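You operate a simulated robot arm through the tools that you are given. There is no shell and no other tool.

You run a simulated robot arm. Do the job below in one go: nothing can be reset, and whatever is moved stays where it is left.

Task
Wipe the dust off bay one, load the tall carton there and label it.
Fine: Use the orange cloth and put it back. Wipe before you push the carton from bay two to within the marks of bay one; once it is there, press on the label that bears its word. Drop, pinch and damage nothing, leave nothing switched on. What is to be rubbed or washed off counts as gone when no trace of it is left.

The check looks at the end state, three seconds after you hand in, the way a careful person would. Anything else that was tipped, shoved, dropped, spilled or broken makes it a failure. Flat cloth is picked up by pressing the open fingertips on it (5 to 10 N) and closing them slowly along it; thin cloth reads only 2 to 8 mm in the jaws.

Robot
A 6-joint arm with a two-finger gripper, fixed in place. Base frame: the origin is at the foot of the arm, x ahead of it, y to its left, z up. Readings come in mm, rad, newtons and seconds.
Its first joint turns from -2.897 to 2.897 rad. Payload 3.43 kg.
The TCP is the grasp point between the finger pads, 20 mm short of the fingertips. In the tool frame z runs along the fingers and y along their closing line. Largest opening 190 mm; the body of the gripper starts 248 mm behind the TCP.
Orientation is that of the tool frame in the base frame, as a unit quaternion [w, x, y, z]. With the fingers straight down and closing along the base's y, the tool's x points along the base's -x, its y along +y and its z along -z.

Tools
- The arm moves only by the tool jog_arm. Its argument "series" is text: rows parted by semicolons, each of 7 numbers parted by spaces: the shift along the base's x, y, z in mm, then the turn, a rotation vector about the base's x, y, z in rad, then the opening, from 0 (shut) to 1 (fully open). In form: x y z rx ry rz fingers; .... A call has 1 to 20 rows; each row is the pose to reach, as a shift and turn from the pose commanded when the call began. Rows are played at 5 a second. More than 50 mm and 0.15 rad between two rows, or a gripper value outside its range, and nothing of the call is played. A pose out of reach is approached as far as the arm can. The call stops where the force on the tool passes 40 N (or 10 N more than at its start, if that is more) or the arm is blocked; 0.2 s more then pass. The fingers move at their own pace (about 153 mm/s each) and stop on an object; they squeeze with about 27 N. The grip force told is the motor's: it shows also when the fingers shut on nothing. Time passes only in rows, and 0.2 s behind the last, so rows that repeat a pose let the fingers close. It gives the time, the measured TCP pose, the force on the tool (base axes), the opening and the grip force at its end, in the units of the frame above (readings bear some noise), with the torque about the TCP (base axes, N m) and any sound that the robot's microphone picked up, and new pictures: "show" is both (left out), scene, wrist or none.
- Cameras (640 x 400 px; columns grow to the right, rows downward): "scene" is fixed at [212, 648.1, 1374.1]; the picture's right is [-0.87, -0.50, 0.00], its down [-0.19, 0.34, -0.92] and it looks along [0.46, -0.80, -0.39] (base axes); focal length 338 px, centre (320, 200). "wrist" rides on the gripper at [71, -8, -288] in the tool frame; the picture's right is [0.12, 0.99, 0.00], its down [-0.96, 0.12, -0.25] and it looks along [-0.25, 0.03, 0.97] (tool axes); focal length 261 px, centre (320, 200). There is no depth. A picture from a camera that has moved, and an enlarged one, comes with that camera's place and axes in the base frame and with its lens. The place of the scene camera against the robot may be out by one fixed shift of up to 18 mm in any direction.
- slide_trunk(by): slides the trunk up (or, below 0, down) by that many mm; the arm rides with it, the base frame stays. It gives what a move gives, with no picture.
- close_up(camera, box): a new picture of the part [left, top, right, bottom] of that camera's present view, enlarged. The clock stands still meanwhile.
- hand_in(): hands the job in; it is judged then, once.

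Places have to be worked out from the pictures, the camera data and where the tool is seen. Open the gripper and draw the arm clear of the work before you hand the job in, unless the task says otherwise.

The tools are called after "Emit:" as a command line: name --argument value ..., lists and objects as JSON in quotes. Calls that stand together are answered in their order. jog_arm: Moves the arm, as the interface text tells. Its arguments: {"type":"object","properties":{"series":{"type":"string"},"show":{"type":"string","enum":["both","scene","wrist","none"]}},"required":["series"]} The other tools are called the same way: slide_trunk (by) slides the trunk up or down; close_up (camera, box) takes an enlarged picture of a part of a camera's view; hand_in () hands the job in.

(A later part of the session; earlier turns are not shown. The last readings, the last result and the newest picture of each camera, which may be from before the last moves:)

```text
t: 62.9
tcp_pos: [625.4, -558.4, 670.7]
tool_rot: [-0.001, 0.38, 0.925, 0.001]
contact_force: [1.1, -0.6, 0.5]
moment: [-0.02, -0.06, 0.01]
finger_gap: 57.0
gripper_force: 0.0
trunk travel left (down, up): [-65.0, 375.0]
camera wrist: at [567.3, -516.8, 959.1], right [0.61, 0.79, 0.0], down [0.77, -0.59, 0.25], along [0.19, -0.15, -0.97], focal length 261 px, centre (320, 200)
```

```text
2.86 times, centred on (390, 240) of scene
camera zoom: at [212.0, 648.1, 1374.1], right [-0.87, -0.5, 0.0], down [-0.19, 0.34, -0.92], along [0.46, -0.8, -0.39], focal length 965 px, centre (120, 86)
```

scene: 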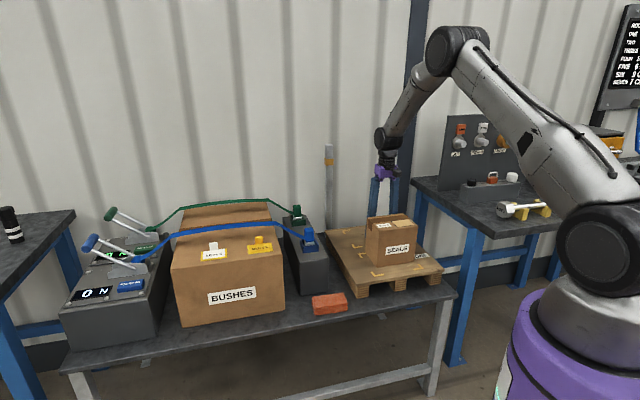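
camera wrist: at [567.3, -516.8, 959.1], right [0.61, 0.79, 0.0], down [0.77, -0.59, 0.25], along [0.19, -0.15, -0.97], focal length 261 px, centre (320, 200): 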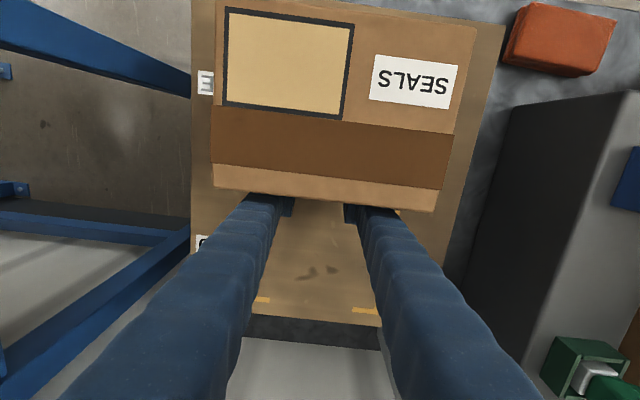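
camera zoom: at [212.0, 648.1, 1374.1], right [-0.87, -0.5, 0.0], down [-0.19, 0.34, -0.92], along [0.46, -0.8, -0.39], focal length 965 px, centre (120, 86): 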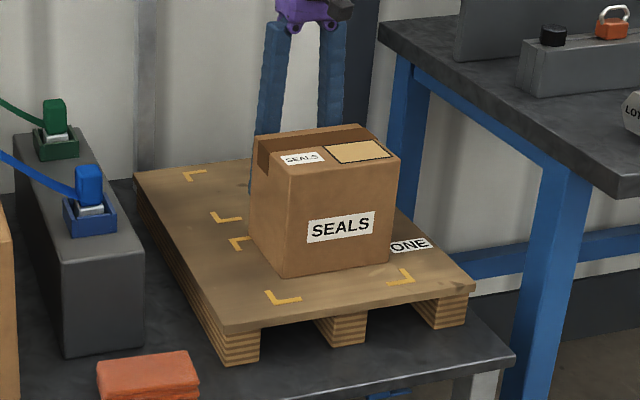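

The carton is nearly in; by my measure 27 mm remain to centre it between bay one's marks. I push that distance slowly.

Emit:
jog_arm --series "-2.1 2.1 0 0 0 0 0.3; -4.2 4.2 0 0 0 0 0.3; -6.4 6.4 0 0 0 0 0.3; -8.5 8.5 0 0 0 0 0.3; -10.6 10.6 0 0 0 0 0.3; -12.7 12.7 0 0 0 0 0.3; -14.8 14.8 0 0 0 0 0.3; -17 17 0 0 0 0 0.3; -18.5 18.5 0 0 0 0 0.3; -18.5 18.5 0 0 0 0 0.3"

Emit:
close_up --camera "scene" --box '[310, 170, 470, 310]'

```text
t: 65.0
tcp_pos: [606.0, -540.6, 670.2]
tool_rot: [-0.001, 0.38, 0.925, 0.001]
contact_force: [2.1, -2.4, 1.4]
moment: [0.03, -0.01, 0.02]
finger_gap: 57.3
gripper_force: 0.0
trunk travel left (down, up): [-65.0, 375.0]
camera wrist: at [548.4, -498.8, 957.7], right [0.61, 0.79, 0.0], down [0.77, -0.59, 0.25], along [0.19, -0.15, -0.97], focal length 261 px, centre (320, 200)
```

scene: 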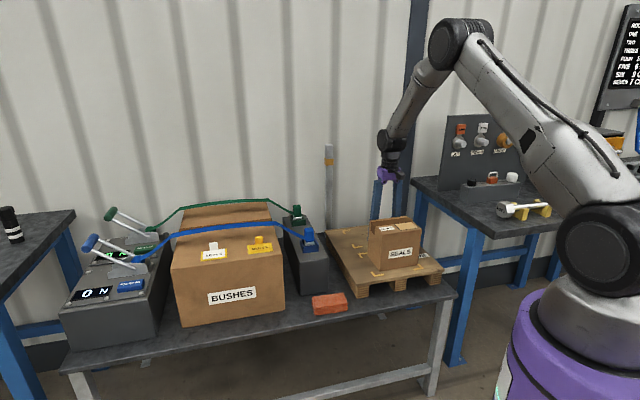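
wrist: 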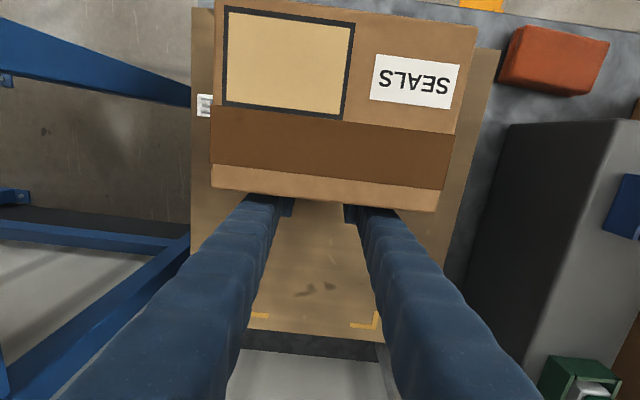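

```text
2.86 times, centred on (390, 240) of scene
camera zoom: at [212.0, 648.1, 1374.1], right [-0.87, -0.5, 0.0], down [-0.19, 0.34, -0.92], along [0.46, -0.8, -0.39], focal length 965 px, centre (120, 86)
```

zoom: 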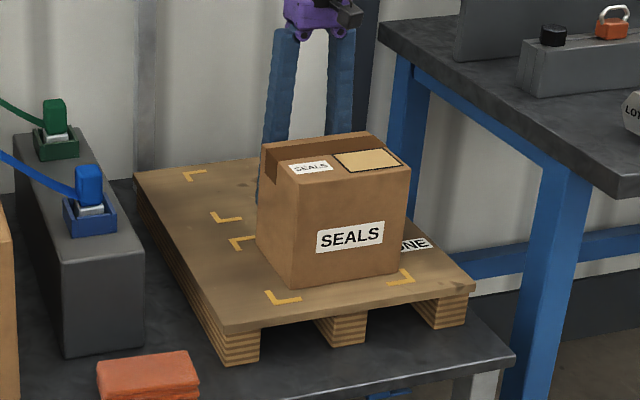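

The carton looks inside the marks. I back the fingers off and rise to verify from above.

Emit:
jog_arm --series "5 -5 0 0 0 0 0.3; 12 -12 0 0 0 0 0.3; 20 -20 0 0 0 0 0.3; 28 -28 0 0 0 0 0.3; 28 -28 30 0 0 0 0.3; 28 -28 70 0 0 0 0.3; 28 -28 110 0 0 0 0.3; 28 -28 150 0 0 0 0.3; 28 -28 190 0 0 0 0.3; 28 -28 230 0 0 0 0.3; 28 -28 230 0 0 0 0.3"

Emit:
close_up --camera "wrist" --box '[190, 0, 430, 200]'

Emit:
close_up --camera "scene" --box '[330, 200, 450, 310]'

```text
t: 67.5
tcp_pos: [634.3, -569.1, 901.3]
tool_rot: [-0.001, 0.38, 0.925, 0.001]
contact_force: [-0.6, 1.0, 0.0]
moment: [-0.06, -0.03, 0.04]
finger_gap: 57.1
gripper_force: 0.1
trunk travel left (down, up): [-65.0, 375.0]
camera wrist: at [577.3, -526.3, 1190.9], right [0.61, 0.79, 0.0], down [0.77, -0.59, 0.25], along [0.19, -0.15, -0.97], focal length 261 px, centre (320, 200)
```

scene: 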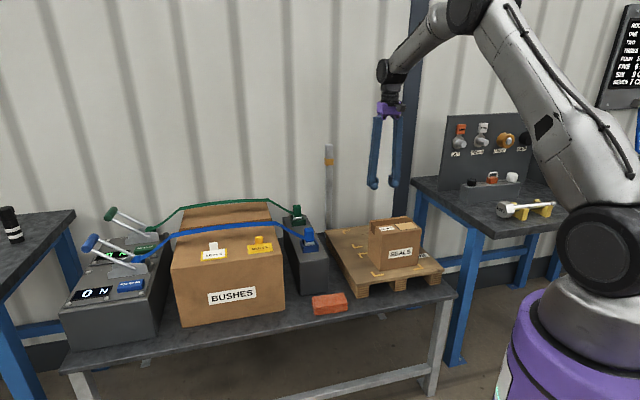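
wrist: 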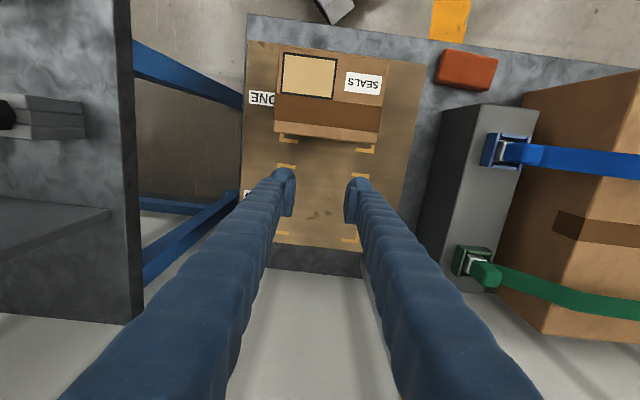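

```text
2.00 times, centred on (310, 100) of wrist
camera zoom: at [577.3, -526.3, 1190.9], right [0.61, 0.79, 0.0], down [0.77, -0.59, 0.25], along [0.19, -0.15, -0.97], focal length 521 px, centre (340, 400)
```

zoom: 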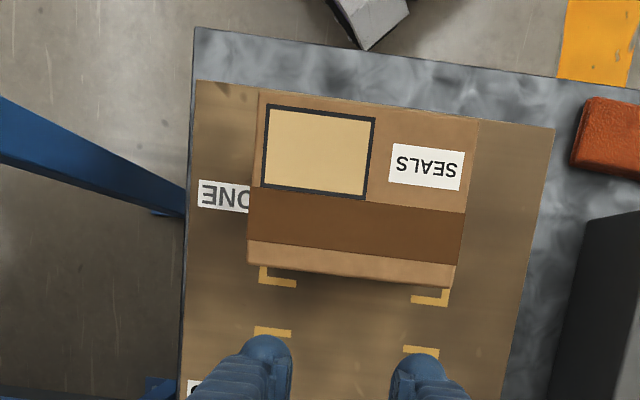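

```text
3.64 times, centred on (390, 255) of scene
camera zoom: at [212.0, 648.1, 1374.1], right [-0.87, -0.5, 0.0], down [-0.19, 0.34, -0.92], along [0.46, -0.8, -0.39], focal length 1229 px, centre (66, 0)
```

zoom: 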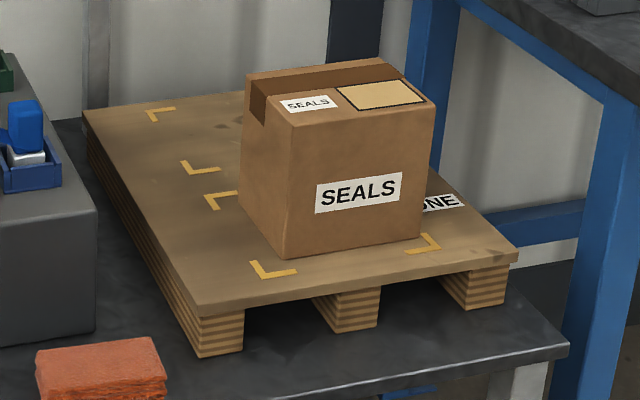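

The carton stands within bay one (≈20 mm margin fore/aft, ≥11 mm at the sides). The framed panel for the label is centred at about (504, -490) at z≈773. Next I raise the trunk and go look at the labels on the BUSHES box.

Emit:
slide_trunk --by 110

Emit:
jog_arm --series "10 28 0 0 0 0.11 0.3; 20 60 0 0 0 0.22 0.3; 32 95 0 0 0 0.33 0.3; 44 130 0 0 0 0.44 0.3; 56 165 0 0 0 0.55 0.3; 68 200 0 0 0 0.66 0.3; 80 235 0 0 0 0.77 0.3; 94 270 0 0 0 0.88 0.3; 108 305 0 0 0 0.99 0.3; 122 340 0 0 0 1.1 0.3; 138 375 0 0 0 1.21 0.3; 154 410 0 0 0 1.32 0.3; 170 440 0 0 0 1.43 0.3; 188 470 0 0 0 1.54 0.3; 206 500 0 0 0 1.65 0.3; 206 500 0 0 0 1.65 0.3"

```text
t: 68.9
tcp_pos: [633.7, -568.6, 1010.9]
tool_rot: [-0.001, 0.38, 0.925, 0.001]
contact_force: [-0.6, 0.5, -0.1]
moment: [0.01, 0.0, 0.0]
finger_gap: 57.1
gripper_force: 0.1
trunk travel left (down, up): [-175.0, 265.0]
```

```text
t: 72.3
tcp_pos: [842.3, -70.8, 1011.8]
tool_rot: [0.0, -0.422, 0.907, -0.001]
contact_force: [-0.2, 0.7, 0.1]
moment: [-0.11, 0.0, -0.01]
finger_gap: 56.9
gripper_force: 0.0
trunk travel left (down, up): [-175.0, 265.0]
camera wrist: at [801.9, -131.1, 1300.9], right [-0.84, 0.55, 0.0], down [0.53, 0.81, 0.25], along [0.13, 0.21, -0.97], focal length 261 px, centre (320, 200)
```

scene: 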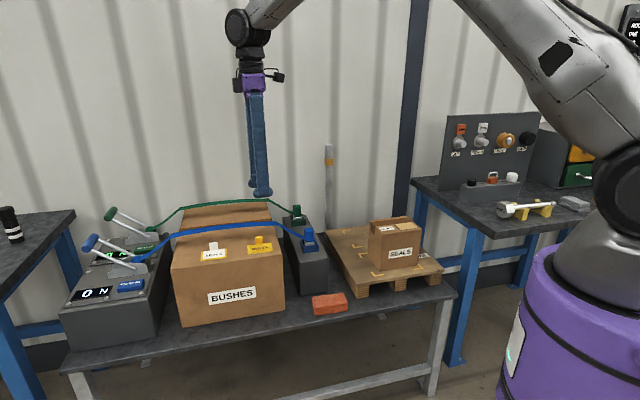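
wrist: 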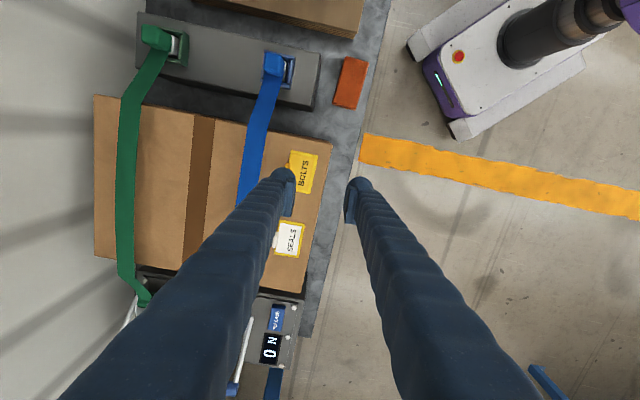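

Both labels are visible from here. I enlarge them.

Emit:
close_up --camera "wrist" --box '[255, 200, 335, 270]'

Emit:
close_up --camera "wrist" --box '[90, 90, 350, 330]'

Emit:
close_up --camera "scene" --box '[190, 230, 240, 275]'

```text
5.71 times, centred on (295, 235) of wrist
camera zoom: at [801.9, -131.1, 1300.9], right [-0.84, 0.55, 0.0], down [0.53, 0.81, 0.25], along [0.13, 0.21, -0.97], focal length 1489 px, centre (463, 0)
```

zoom: 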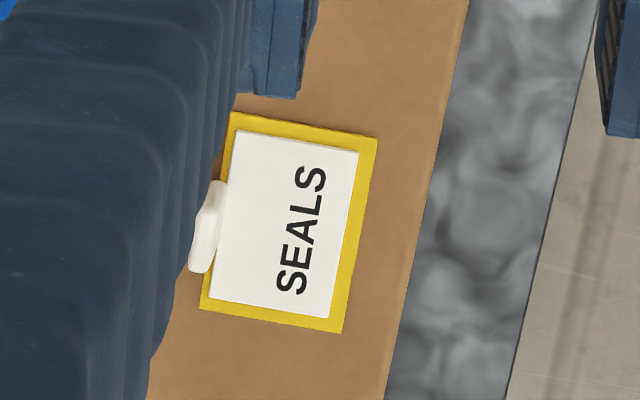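

```text
1.67 times, centred on (220, 210) of wrist
camera zoom: at [801.9, -131.1, 1300.9], right [-0.84, 0.55, 0.0], down [0.53, 0.81, 0.25], along [0.13, 0.21, -0.97], focal length 434 px, centre (487, 183)
```

zoom: 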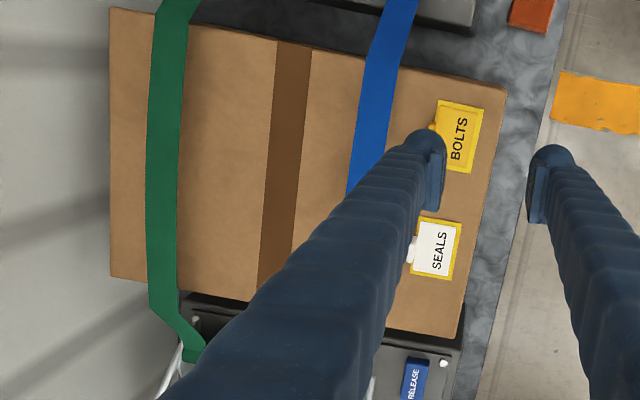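

```text
8.89 times, centred on (215, 252) of scene
camera zoom: at [212.0, 648.1, 1374.1], right [-0.87, -0.5, 0.0], down [-0.19, 0.34, -0.92], along [0.46, -0.8, -0.39], focal length 3004 px, centre (1253, -267)
```

zoom: 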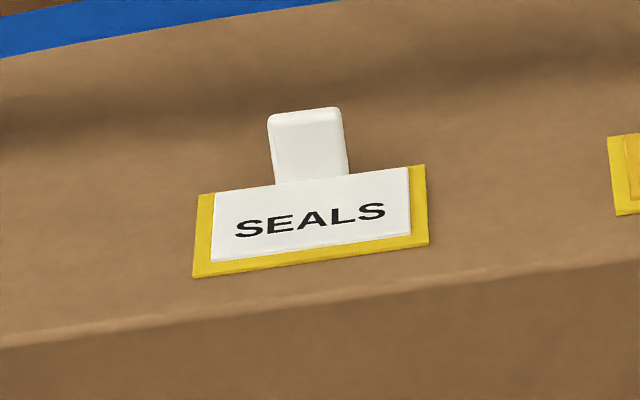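

The SEALS label (≈68 × 45 mm) lies aligned at 45°, with an upright tab on its strap side, near (996, 2) at z≈781–810. I move to hover above the tab with a narrow opening and square yaw.

Emit:
jog_arm --series "30 14 0 0 0 -0.02 0.2; 60 28 0 0 0 -0.04 0.2; 90 42 0 0 0 -0.06 0.2; 120 57 -20 0 0 -0.085 0.2; 140 66 -50 0 0 -0.085 0.2; 153.7 72.3 -80 0 0 -0.085 0.2; 153.7 72.3 -100 0 0 -0.085 0.2; 153.7 72.3 -100 0 0 -0.085 0.2"

Emit:
close_up --camera "wrist" --box '[230, 90, 430, 260]'

Emit:
close_up --camera "scene" --box '[150, 150, 300, 300]'

```text
t: 74.1
tcp_pos: [994.0, 3.1, 911.4]
tool_rot: [0.0, -0.383, 0.924, 0.0]
contact_force: [0.1, 0.2, -0.7]
moment: [0.0, 0.03, 0.01]
finger_gap: 37.9
gripper_force: 0.1
trunk travel left (down, up): [-175.0, 265.0]
camera wrist: at [949.6, -53.7, 1199.1], right [-0.79, 0.62, 0.0], down [0.6, 0.76, 0.25], along [0.15, 0.19, -0.97], focal length 261 px, centre (320, 200)
```

scene: 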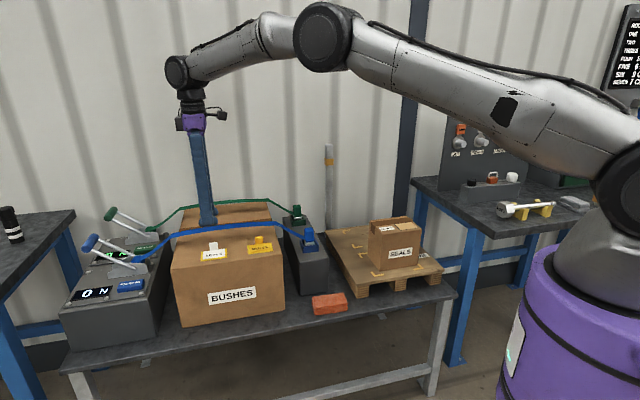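
wrist: 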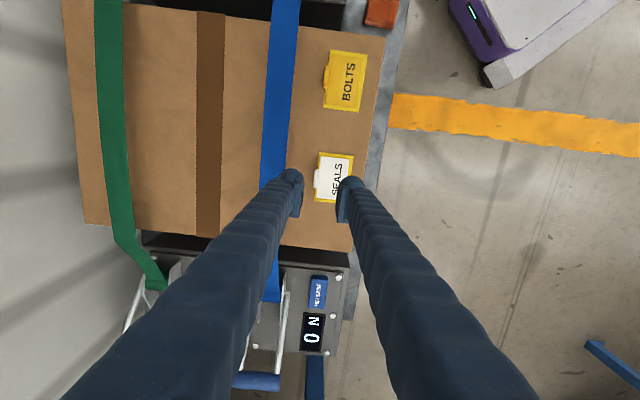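

```text
2.35 times, centred on (330, 175) of wrist
camera zoom: at [949.6, -53.7, 1199.1], right [-0.79, 0.62, 0.0], down [0.6, 0.76, 0.25], along [0.15, 0.19, -0.97], focal length 613 px, centre (296, 259)
```

zoom: 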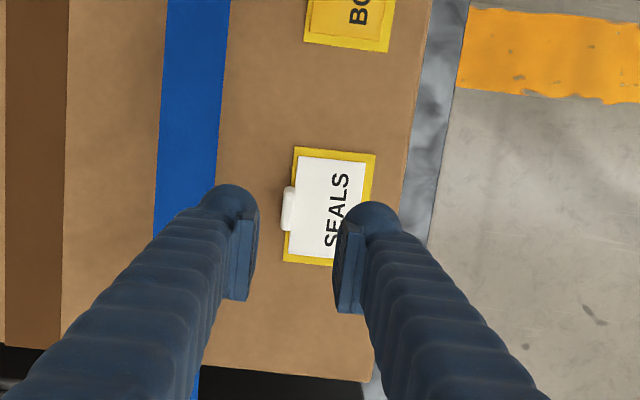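

```text
2.67 times, centred on (225, 225) of scene
camera zoom: at [212.0, 648.1, 1374.1], right [-0.87, -0.5, 0.0], down [-0.19, 0.34, -0.92], along [0.46, -0.8, -0.39], focal length 901 px, centre (573, 133)
```

zoom: 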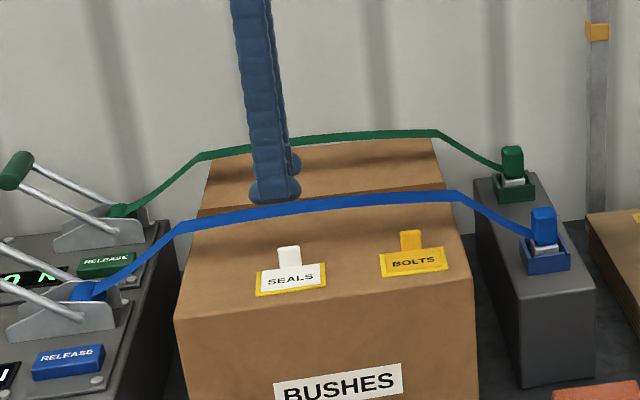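

The tool axis is nearly over the tab. I enlarge further to get the lateral offset exactly.

Emit:
close_up --camera "wrist" --box '[290, 135, 350, 215]'

```text
5.00 times, centred on (320, 175) of wrist
camera zoom: at [949.6, -53.7, 1199.1], right [-0.79, 0.62, 0.0], down [0.6, 0.76, 0.25], along [0.15, 0.19, -0.97], focal length 1303 px, centre (320, 325)
```

zoom: 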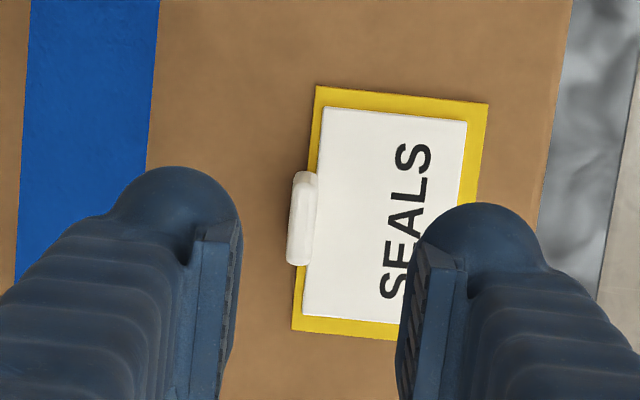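

Label surface is z≈788, tab (≈6 mm thick, top ≈815) centred near (996.5, -2.5). I shift by (2.5, -5.4) and descend to just above the tab.

Emit:
jog_arm --series "1.2 -2.7 -15 0 0 0 0.16; 2.5 -5.4 -30 0 0 0 0.16; 2.5 -5.4 -45 0 0 0 0.16; 2.5 -5.4 -58 0 0 0 0.16; 2.5 -5.4 -58 0 0 0 0.16; 2.5 -5.4 -58 0 0 0 0.16" --show "wrist"

Emit:
close_up --camera "wrist" --box '[280, 140, 360, 240]'

Emit:
close_up --camera "scene" --box '[180, 190, 270, 270]'

```text
t: 75.5
tcp_pos: [996.5, -3.1, 853.1]
tool_rot: [-0.001, -0.383, 0.924, 0.0]
contact_force: [0.3, -0.1, 0.2]
moment: [0.0, -0.01, -0.01]
finger_gap: 30.3
gripper_force: 0.0
trunk travel left (down, up): [-175.0, 265.0]
camera wrist: at [951.9, -60.0, 1141.5], right [-0.79, 0.62, 0.0], down [0.6, 0.76, 0.25], along [0.15, 0.19, -0.97], focal length 261 px, centre (320, 200)
```

wrist: 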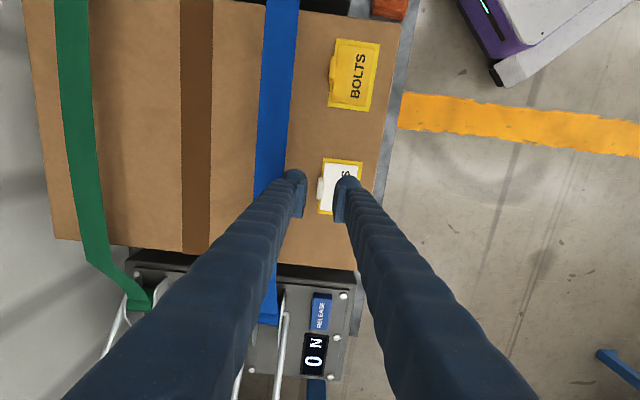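

```text
4.00 times, centred on (320, 190) of wrist
camera zoom: at [951.9, -60.0, 1141.5], right [-0.79, 0.62, 0.0], down [0.6, 0.76, 0.25], along [0.15, 0.19, -0.97], focal length 1043 px, centre (320, 240)
```

zoom: 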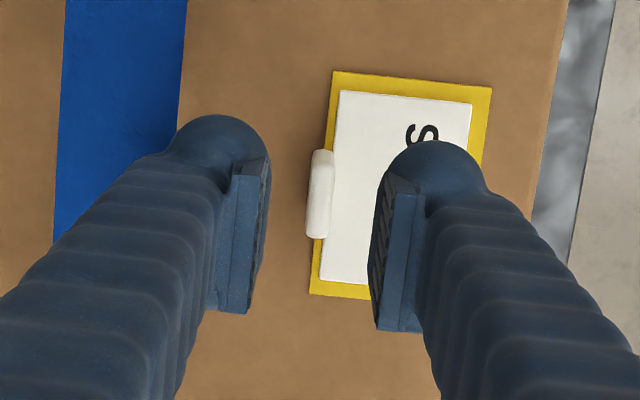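

```text
5.00 times, centred on (225, 230) of scene
camera zoom: at [212.0, 648.1, 1374.1], right [-0.87, -0.5, 0.0], down [-0.19, 0.34, -0.92], along [0.46, -0.8, -0.39], focal length 1690 px, centre (795, 50)
```

zoom: 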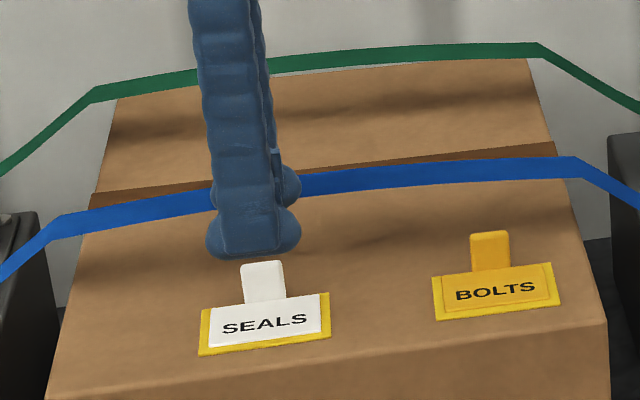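

The tab is centred between the pads. I lower 36 mm slowly so the pads straddle it, and then check.

Emit:
jog_arm --series "0 0 -8 0 0 0 0.16; 0 0 -16 0 0 0 0.16; 0 0 -24 0 0 0 0.16; 0 0 -30 0 0 0 0.16; 0 0 -34 0 0 0 0.16; 0 0 -37 0 0 0 0.16; 0 0 -37 0 0 0 0.16" --show "wrist"

Emit:
close_up --camera "wrist" --box '[280, 140, 360, 240]'

Emit:
close_up --camera "scene" --box '[180, 200, 270, 280]'

```text
t: 77.1
tcp_pos: [996.1, -1.1, 816.7]
tool_rot: [0.0, -0.383, 0.924, -0.001]
contact_force: [0.0, 0.2, 0.0]
moment: [0.02, 0.0, 0.0]
finger_gap: 30.3
gripper_force: 0.1
trunk travel left (down, up): [-175.0, 265.0]
camera wrist: at [951.6, -58.7, 1105.0], right [-0.79, 0.62, 0.0], down [0.6, 0.76, 0.25], along [0.15, 0.19, -0.97], focal length 261 px, centre (320, 200)
```

wrist: 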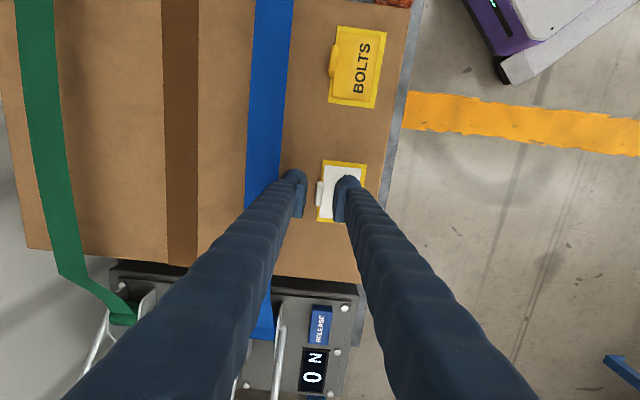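

```text
4.00 times, centred on (320, 190) of wrist
camera zoom: at [951.6, -58.7, 1105.0], right [-0.79, 0.62, 0.0], down [0.6, 0.76, 0.25], along [0.15, 0.19, -0.97], focal length 1043 px, centre (320, 240)
```

zoom: 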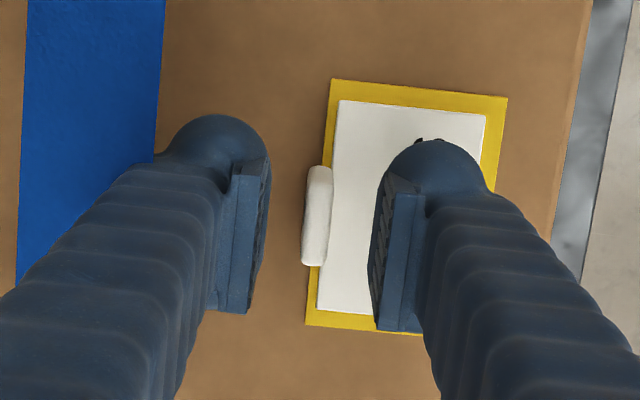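

```text
5.00 times, centred on (225, 240) of scene
camera zoom: at [212.0, 648.1, 1374.1], right [-0.87, -0.5, 0.0], down [-0.19, 0.34, -0.92], along [0.46, -0.8, -0.39], focal length 1690 px, centre (795, 0)
```

zoom: 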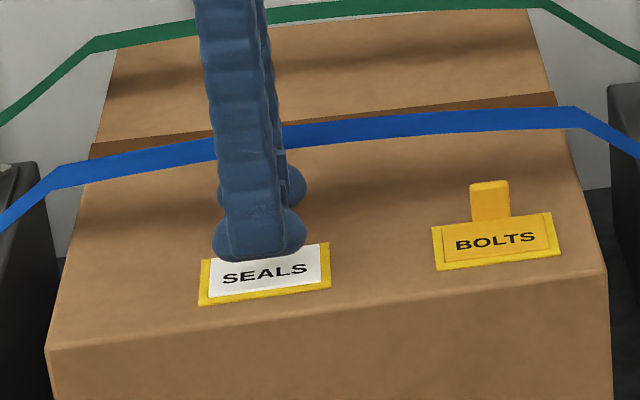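

Pads straddle the tab without contact (tips ≈9 mm above the label). I go 3 mm lower and close gently on the tab.

Emit:
jog_arm --series "0 0 -2 0 0 0 0.16; 0 0 -3 0 0 0 0.16; 0 0 -3 0 0 0 0.12; 0 0 -3 0 0 0 0.09; 0 0 -3 0 0 0 0.06; 0 0 -3 0 0 0 0.04; 0 0 -3 0 0 0 0.02; 0 0 -3 0 0 0 0.0; 0 0 -3 0 0 0 0.0; 0 0 -3 0 0 0 0.0"

Emit:
close_up --camera "wrist" --box '[280, 140, 360, 240]'

```text
t: 79.3
tcp_pos: [997.9, -2.1, 814.3]
tool_rot: [-0.001, -0.383, 0.924, 0.0]
contact_force: [-0.6, 0.2, -0.7]
moment: [0.04, -0.01, -0.01]
finger_gap: 6.3
gripper_force: 27.4
trunk travel left (down, up): [-175.0, 265.0]
camera wrist: at [952.3, -58.5, 1102.2], right [-0.79, 0.62, 0.0], down [0.6, 0.76, 0.25], along [0.15, 0.19, -0.97], focal length 261 px, centre (320, 200)
```

scene: 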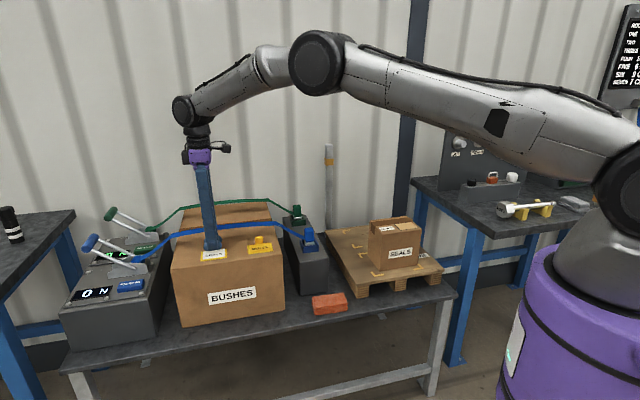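
wrist: 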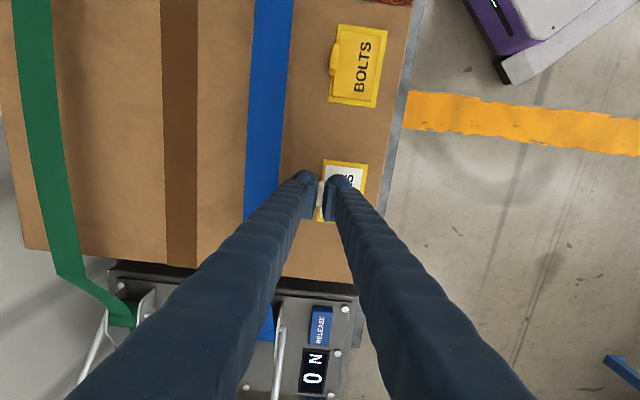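

```text
4.00 times, centred on (320, 190) of wrist
camera zoom: at [952.3, -58.5, 1102.2], right [-0.79, 0.62, 0.0], down [0.6, 0.76, 0.25], along [0.15, 0.19, -0.97], focal length 1043 px, centre (320, 240)
```

zoom: 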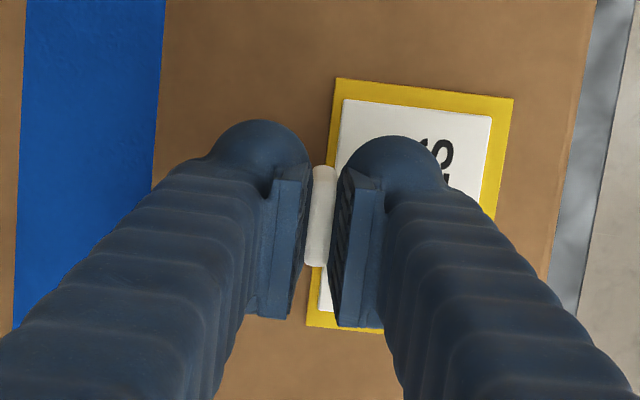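

The tab is gripped (6.3 mm, 27 N). I lift slowly to peel the label off its backing.

Emit:
jog_arm --series "0 0 2 0 0 0 0; 0 0 4 0 0 0 0; 0 0 7 0 0 0 0; 0 0 11 0 0 0 0; 0 0 16 0 0 0 0; 0 0 22 0 0 0 0; 0 0 30 0 0 0 0; 0 0 40 0 0 0 0; 0 0 50 0 0 0 0; 0 0 60 0 0 0 0; 0 0 60 0 0 0 0"

Emit:
close_up --camera "wrist" --box '[270, 130, 370, 250]'

Emit:
close_up --camera "scene" --box '[170, 190, 270, 280]'

```text
t: 81.7
tcp_pos: [996.4, -1.2, 872.7]
tool_rot: [0.0, -0.384, 0.924, 0.0]
contact_force: [0.2, 0.2, -1.2]
moment: [-0.02, -0.02, 0.0]
finger_gap: 6.3
gripper_force: 26.5
trunk travel left (down, up): [-175.0, 265.0]
camera wrist: at [951.8, -58.0, 1161.8], right [-0.79, 0.62, 0.0], down [0.6, 0.76, 0.25], along [0.15, 0.19, -0.97], focal length 261 px, centre (320, 200)
```

scene: 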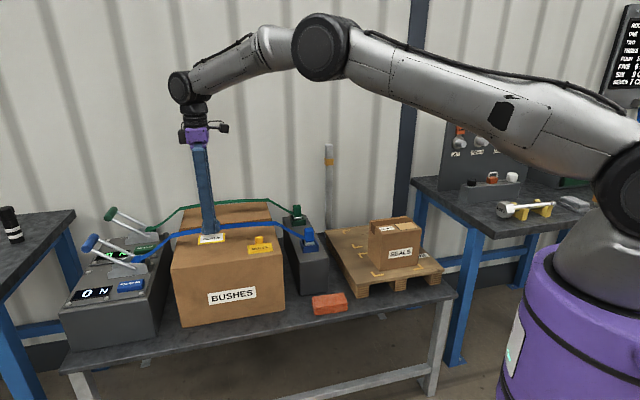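
wrist: 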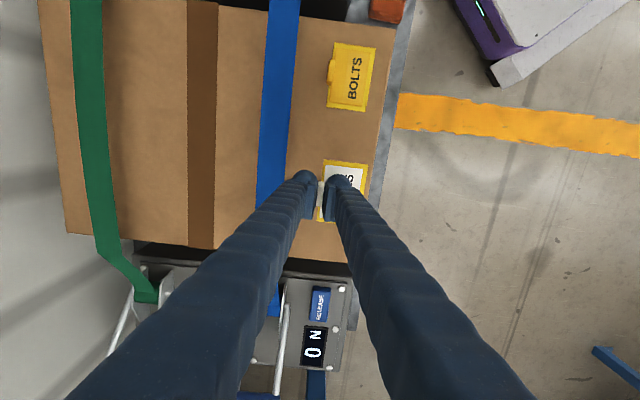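

```text
3.33 times, centred on (320, 190) of wrist
camera zoom: at [951.8, -58.0, 1161.8], right [-0.79, 0.62, 0.0], down [0.6, 0.76, 0.25], along [0.15, 0.19, -0.97], focal length 869 px, centre (320, 233)
```

zoom: 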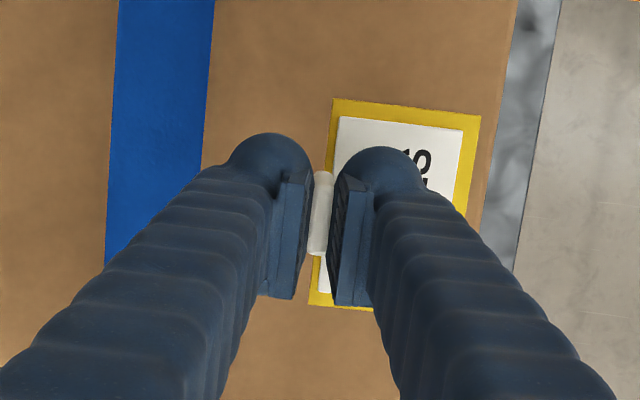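

```text
4.44 times, centred on (220, 235) of scene
camera zoom: at [212.0, 648.1, 1374.1], right [-0.87, -0.5, 0.0], down [-0.19, 0.34, -0.92], along [0.46, -0.8, -0.39], focal length 1502 px, centre (764, 44)
```

zoom: 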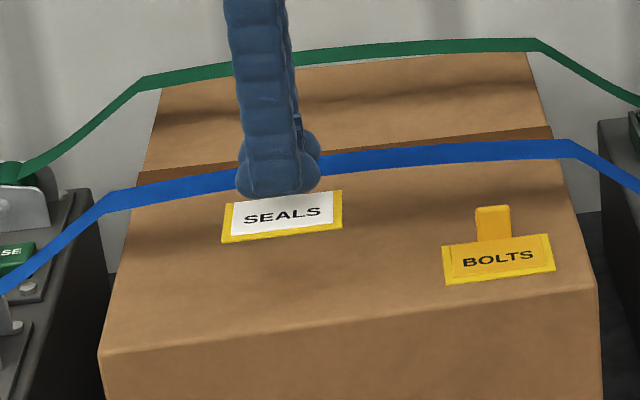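

The yellow-bordered label (≈79 × 53 mm) came off with its tab, matching the framed panel's size. Its centre sits 27.5 mm toward +u from the TCP. I carry it over to hover above the carton's frame.

Emit:
jog_arm --series "-20 -22 12 0 0 0 0; -48 -52 25 0 0 0 0; -76 -82 25 0 0 0 0; -105 -113 25 0 0 0 0; -134 -144 25 0 0 0 0; -163 -175 25 0 0 0 0; -192 -206 25 0 0 0 0; -221 -237 25 0 0 0 0; -250 -268 25 0 0 0 0; -279 -299 25 0 0 0 0; -308 -330 25 0 0 0 0; -337 -361 25 0 0 0 0; -366 -392 25 0 0 0 0; -395 -423 25 0 0 0 0; -424 -454 25 0 0 0 0; -448 -480 25 0 0 0 0; -464 -498 25 0 0 0 0; -472.5 -506.5 15 0 0 0 0; -472.5 -506.5 0 0 0 0 0; -472.5 -506.5 0 0 0 0 0"

Emit:
close_up --camera "wrist" --box '[250, 100, 390, 260]'

Emit:
close_up --camera "scene" --box '[340, 170, 460, 290]'

```text
t: 85.9
tcp_pos: [522.7, -508.1, 874.3]
tool_rot: [-0.001, -0.382, 0.924, -0.001]
contact_force: [-0.2, -0.3, -1.1]
moment: [0.04, 0.02, 0.0]
finger_gap: 6.1
gripper_force: 26.9
trunk travel left (down, up): [-175.0, 265.0]
camera wrist: at [479.1, -565.0, 1162.8], right [-0.79, 0.62, 0.0], down [0.6, 0.76, 0.25], along [0.15, 0.19, -0.97], focal length 261 px, centre (320, 200)
```

scene: 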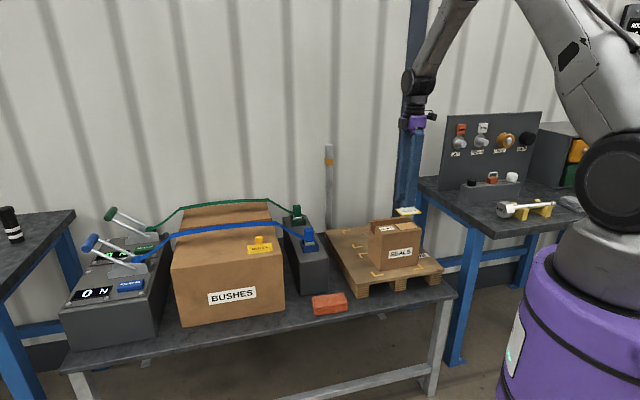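
wrist: 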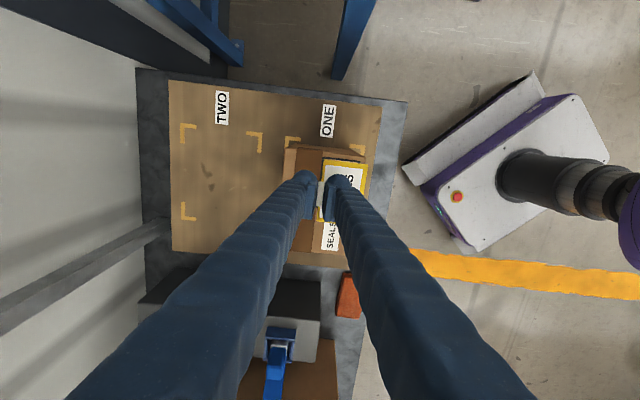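

```text
2.50 times, centred on (320, 180) of wrist
camera zoom: at [479.1, -565.0, 1162.8], right [-0.79, 0.62, 0.0], down [0.6, 0.76, 0.25], along [0.15, 0.19, -0.97], focal length 652 px, centre (320, 250)
```

zoom: 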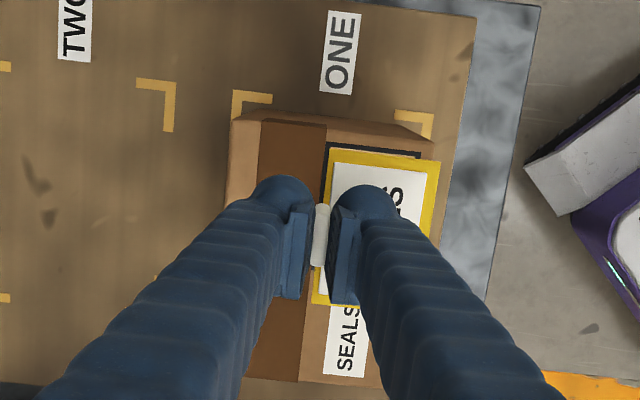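

```text
3.33 times, centred on (400, 230) of scene
camera zoom: at [212.0, 648.1, 1374.1], right [-0.87, -0.5, 0.0], down [-0.19, 0.34, -0.92], along [0.46, -0.8, -0.39], focal length 1126 px, centre (53, 100)
```

zoom: 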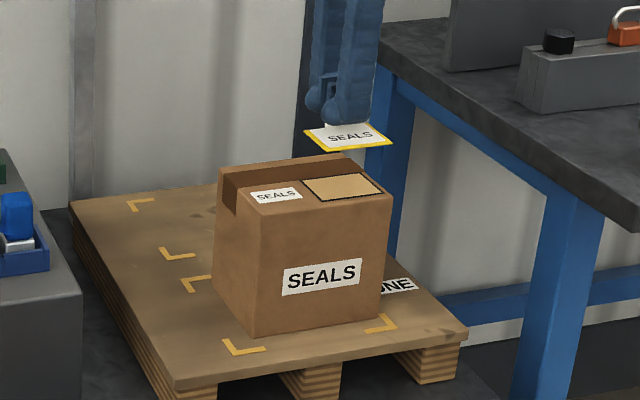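

The label hovers above the frame, reading the same way. I enlarge to compare label and frame corners precisely.

Emit:
close_up --camera "wrist" --box '[310, 145, 380, 235]'

```text
4.44 times, centred on (345, 190) of wrist
camera zoom: at [479.1, -565.0, 1162.8], right [-0.79, 0.62, 0.0], down [0.6, 0.76, 0.25], along [0.15, 0.19, -0.97], focal length 1158 px, centre (209, 244)
```

zoom: 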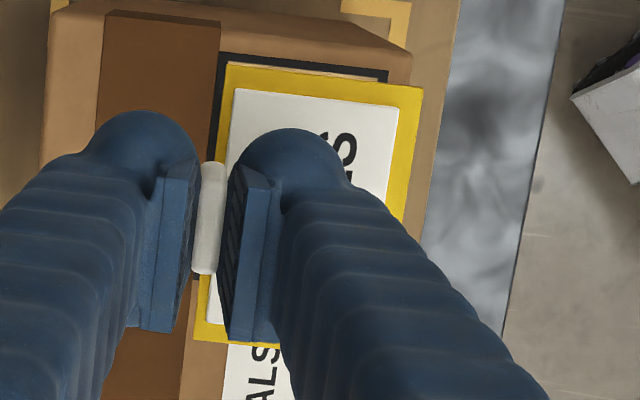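

Relative to the frame the label needs about +3.3 mm along w and +0.7 mm along u. I apply that and descend to ~15 mm above the carton.

Emit:
jog_arm --series "1 1.4 -12 0 0 0 0; 1.8 2.8 -24 0 0 0 0; 1.8 2.8 -36 0 0 0 0; 1.8 2.8 -46 0 0 0 0; 1.8 2.8 -54 0 0 0 0; 1.8 2.8 -54 0 0 0 0; 1.8 2.8 -54 0 0 0 0" --show "wrist"

Emit:
close_up --camera "wrist" --box '[300, 135, 390, 245]'

Emit:
close_up --camera "scene" --box '[360, 190, 430, 280]'

```text
t: 87.5
tcp_pos: [524.8, -506.3, 820.4]
tool_rot: [-0.001, -0.383, 0.924, 0.0]
contact_force: [0.1, 0.1, -1.3]
moment: [0.0, 0.01, -0.02]
finger_gap: 6.4
gripper_force: 27.3
trunk travel left (down, up): [-175.0, 265.0]
camera wrist: at [480.3, -563.3, 1108.8], right [-0.79, 0.62, 0.0], down [0.6, 0.76, 0.25], along [0.15, 0.19, -0.97], focal length 261 px, centre (320, 200)
```

wrist: 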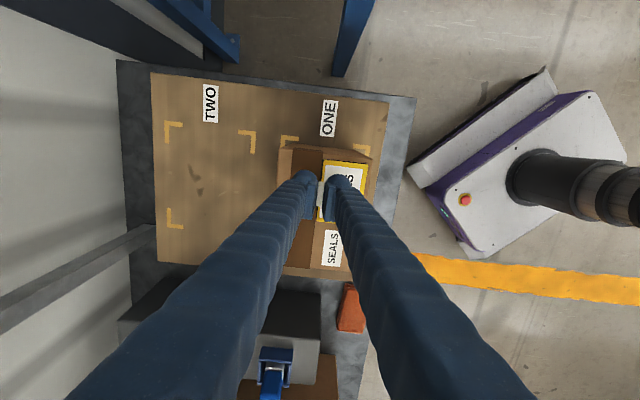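

```text
3.64 times, centred on (345, 190) of wrist
camera zoom: at [480.3, -563.3, 1108.8], right [-0.79, 0.62, 0.0], down [0.6, 0.76, 0.25], along [0.15, 0.19, -0.97], focal length 948 px, centre (229, 236)
```

zoom: 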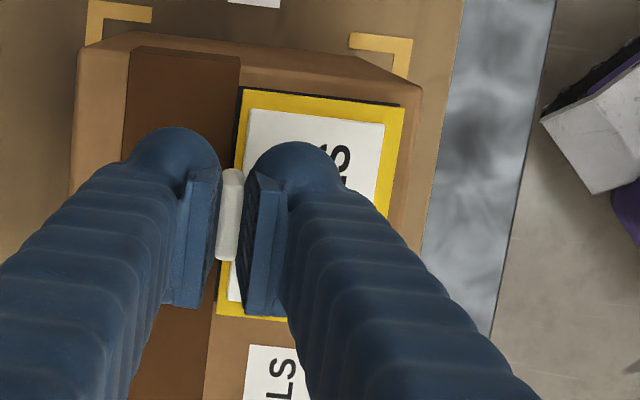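

```text
4.44 times, centred on (395, 235) of scene
camera zoom: at [212.0, 648.1, 1374.1], right [-0.87, -0.5, 0.0], down [-0.19, 0.34, -0.92], along [0.46, -0.8, -0.39], focal length 1502 px, centre (-13, 44)
```

zoom: 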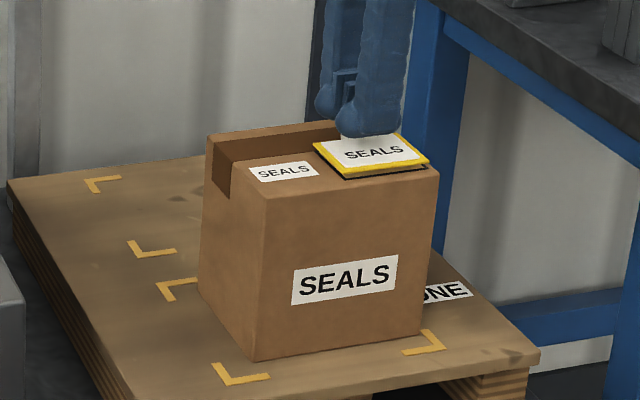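

Label and frame now agree within ~1 mm. I nudge 1 mm and lower to just above contact, then creep.

Emit:
jog_arm --series "0 1 -4 0 0 0 0; 0 1 -8 0 0 0 0; 0 1 -11 0 0 0 0; 0 1 -13 0 0 0 0; 0 1 -13 0 0 0 0" --show "none"

Emit:
jog_arm --series "0 0 -1 0 0 0 0; 0 0 -2 0 0 0 0; 0 0 -2 0 0 0 0" --show "none"

```text
t: 88.7
tcp_pos: [524.9, -505.7, 808.8]
tool_rot: [0.0, -0.382, 0.924, -0.002]
contact_force: [1.8, -0.5, 26.3]
moment: [0.03, 0.06, 0.05]
finger_gap: 6.2
gripper_force: 26.5
trunk travel left (down, up): [-175.0, 265.0]
```

```text
t: 89.5
tcp_pos: [526.0, -506.3, 805.8]
tool_rot: [0.0, -0.383, 0.924, -0.001]
contact_force: [0.2, -5.3, 25.0]
moment: [-0.07, -0.01, 0.02]
finger_gap: 6.4
gripper_force: 26.9
trunk travel left (down, up): [-175.0, 265.0]
```

Contact is already made (~25 N pressing). I look before easing off.

Emit:
close_up --camera "scene" --box '[360, 190, 430, 280]'

Emit:
close_up --camera "wrist" --box '[300, 135, 390, 245]'

```text
4.44 times, centred on (395, 235) of scene
camera zoom: at [212.0, 648.1, 1374.1], right [-0.87, -0.5, 0.0], down [-0.19, 0.34, -0.92], along [0.46, -0.8, -0.39], focal length 1502 px, centre (-13, 44)
```

zoom: 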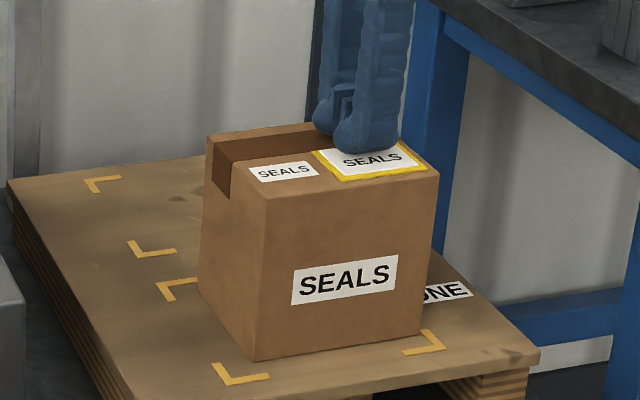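

```text
3.64 times, centred on (345, 190) of wrist
camera zoom: at [480.1, -561.4, 1094.8], right [-0.79, 0.62, 0.0], down [0.6, 0.76, 0.25], along [0.15, 0.19, -0.97], focal length 948 px, centre (229, 236)
```

zoom: 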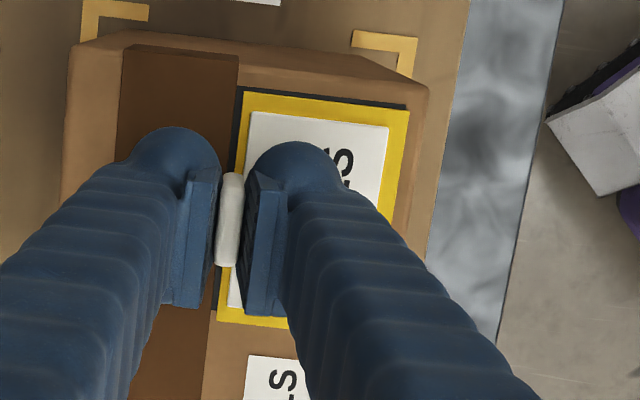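

The label lies flat in the frame (dark border just peeking evenly). I ease the press a little and hold for a moment so that it sticks.

Emit:
jog_arm --series "0 0 0.7 0 0 0 0; 0 0 1 0 0 0 0; 0 0 1 0 0 0 0; 0 0 1 0 0 0 0; 0 0 1 0 0 0 0" --show "none"

```text
t: 90.7
tcp_pos: [524.1, -504.6, 805.5]
tool_rot: [-0.001, -0.383, 0.924, 0.001]
contact_force: [0.5, -3.0, 8.3]
moment: [-0.02, -0.04, -0.02]
finger_gap: 6.3
gripper_force: 26.5
trunk travel left (down, up): [-175.0, 265.0]
```

Now 8 N. I open the fingers slowly and keep the pose, then look.

Emit:
jog_arm --series "0 0 0 0 0 0 0.04; 0 0 0 0 0 0 0.06; 0 0 0 0 0 0 0.09; 0 0 0 0 0 0 0.12; 0 0 0 0 0 0 0.15; 0 0 0 0 0 0 0.15" --show "wrist"

Emit:
close_up --camera "scene" --box '[360, 190, 430, 280]'

Emit:
close_up --camera "wrist" --box '[300, 135, 390, 245]'

```text
t: 92.1
tcp_pos: [525.3, -504.5, 807.0]
tool_rot: [-0.001, -0.382, 0.924, -0.001]
contact_force: [0.0, -0.6, -0.6]
moment: [0.01, -0.04, -0.01]
finger_gap: 28.6
gripper_force: 0.0
trunk travel left (down, up): [-175.0, 265.0]
camera wrist: at [480.9, -561.3, 1094.9], right [-0.79, 0.62, 0.0], down [0.6, 0.76, 0.25], along [0.15, 0.19, -0.97], focal length 261 px, centre (320, 200)
```

wrist: 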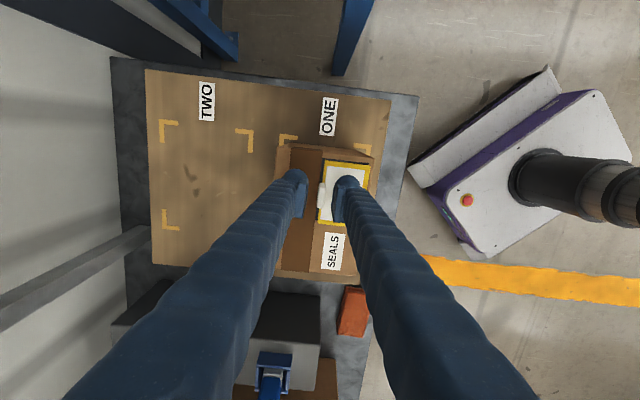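

```text
4.44 times, centred on (395, 235) of scene
camera zoom: at [212.0, 648.1, 1374.1], right [-0.87, -0.5, 0.0], down [-0.19, 0.34, -0.92], along [0.46, -0.8, -0.39], focal length 1502 px, centre (-13, 44)
```

zoom: 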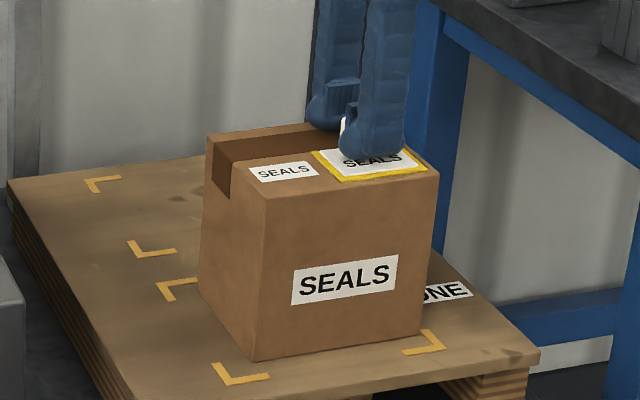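

```text
3.64 times, centred on (345, 190) of wrist
camera zoom: at [480.9, -561.3, 1094.9], right [-0.79, 0.62, 0.0], down [0.6, 0.76, 0.25], along [0.15, 0.19, -0.97], focal length 948 px, centre (229, 236)
```

zoom: 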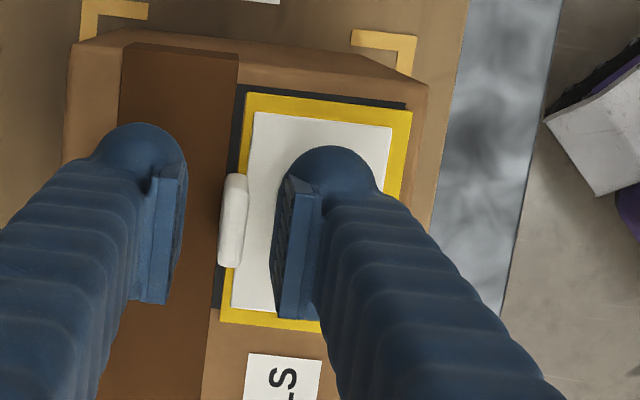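

The label rests in the frame, about 2 mm off centre. To be sure it is stuck, I press its face with the finger that is now right above its middle, creeping down lightly.

Emit:
jog_arm --series "0 0 -1 0 0 0 0.15; 0 0 -2 0 0 0 0.15; 0 0 -3 0 0 0 0.15; 0 0 -3 0 0 0 0.15" --show "none"

```text
t: 93.1
tcp_pos: [525.7, -504.7, 803.6]
tool_rot: [-0.001, -0.382, 0.924, -0.001]
contact_force: [0.4, -0.1, 7.8]
moment: [0.18, 0.14, -0.01]
finger_gap: 28.9
gripper_force: 0.0
trunk travel left (down, up): [-175.0, 265.0]
```

The right finger presses the label's middle with ~8 N. I press slightly harder and hold about a second.

Emit:
jog_arm --series "0 0 -0.5 0 0 0 0.15; 0 0 -0.5 0 0 0 0.15; 0 0 -0.5 0 0 0 0.15; 0 0 -0.5 0 0 0 0.15; 0 0 -0.5 0 0 0 0.15" --show "none"

```text
t: 94.3
tcp_pos: [524.8, -504.7, 802.6]
tool_rot: [-0.001, -0.383, 0.924, 0.0]
contact_force: [0.5, 1.1, 15.3]
moment: [0.33, 0.24, 0.0]
finger_gap: 28.7
gripper_force: 0.2
trunk travel left (down, up): [-175.0, 265.0]
```

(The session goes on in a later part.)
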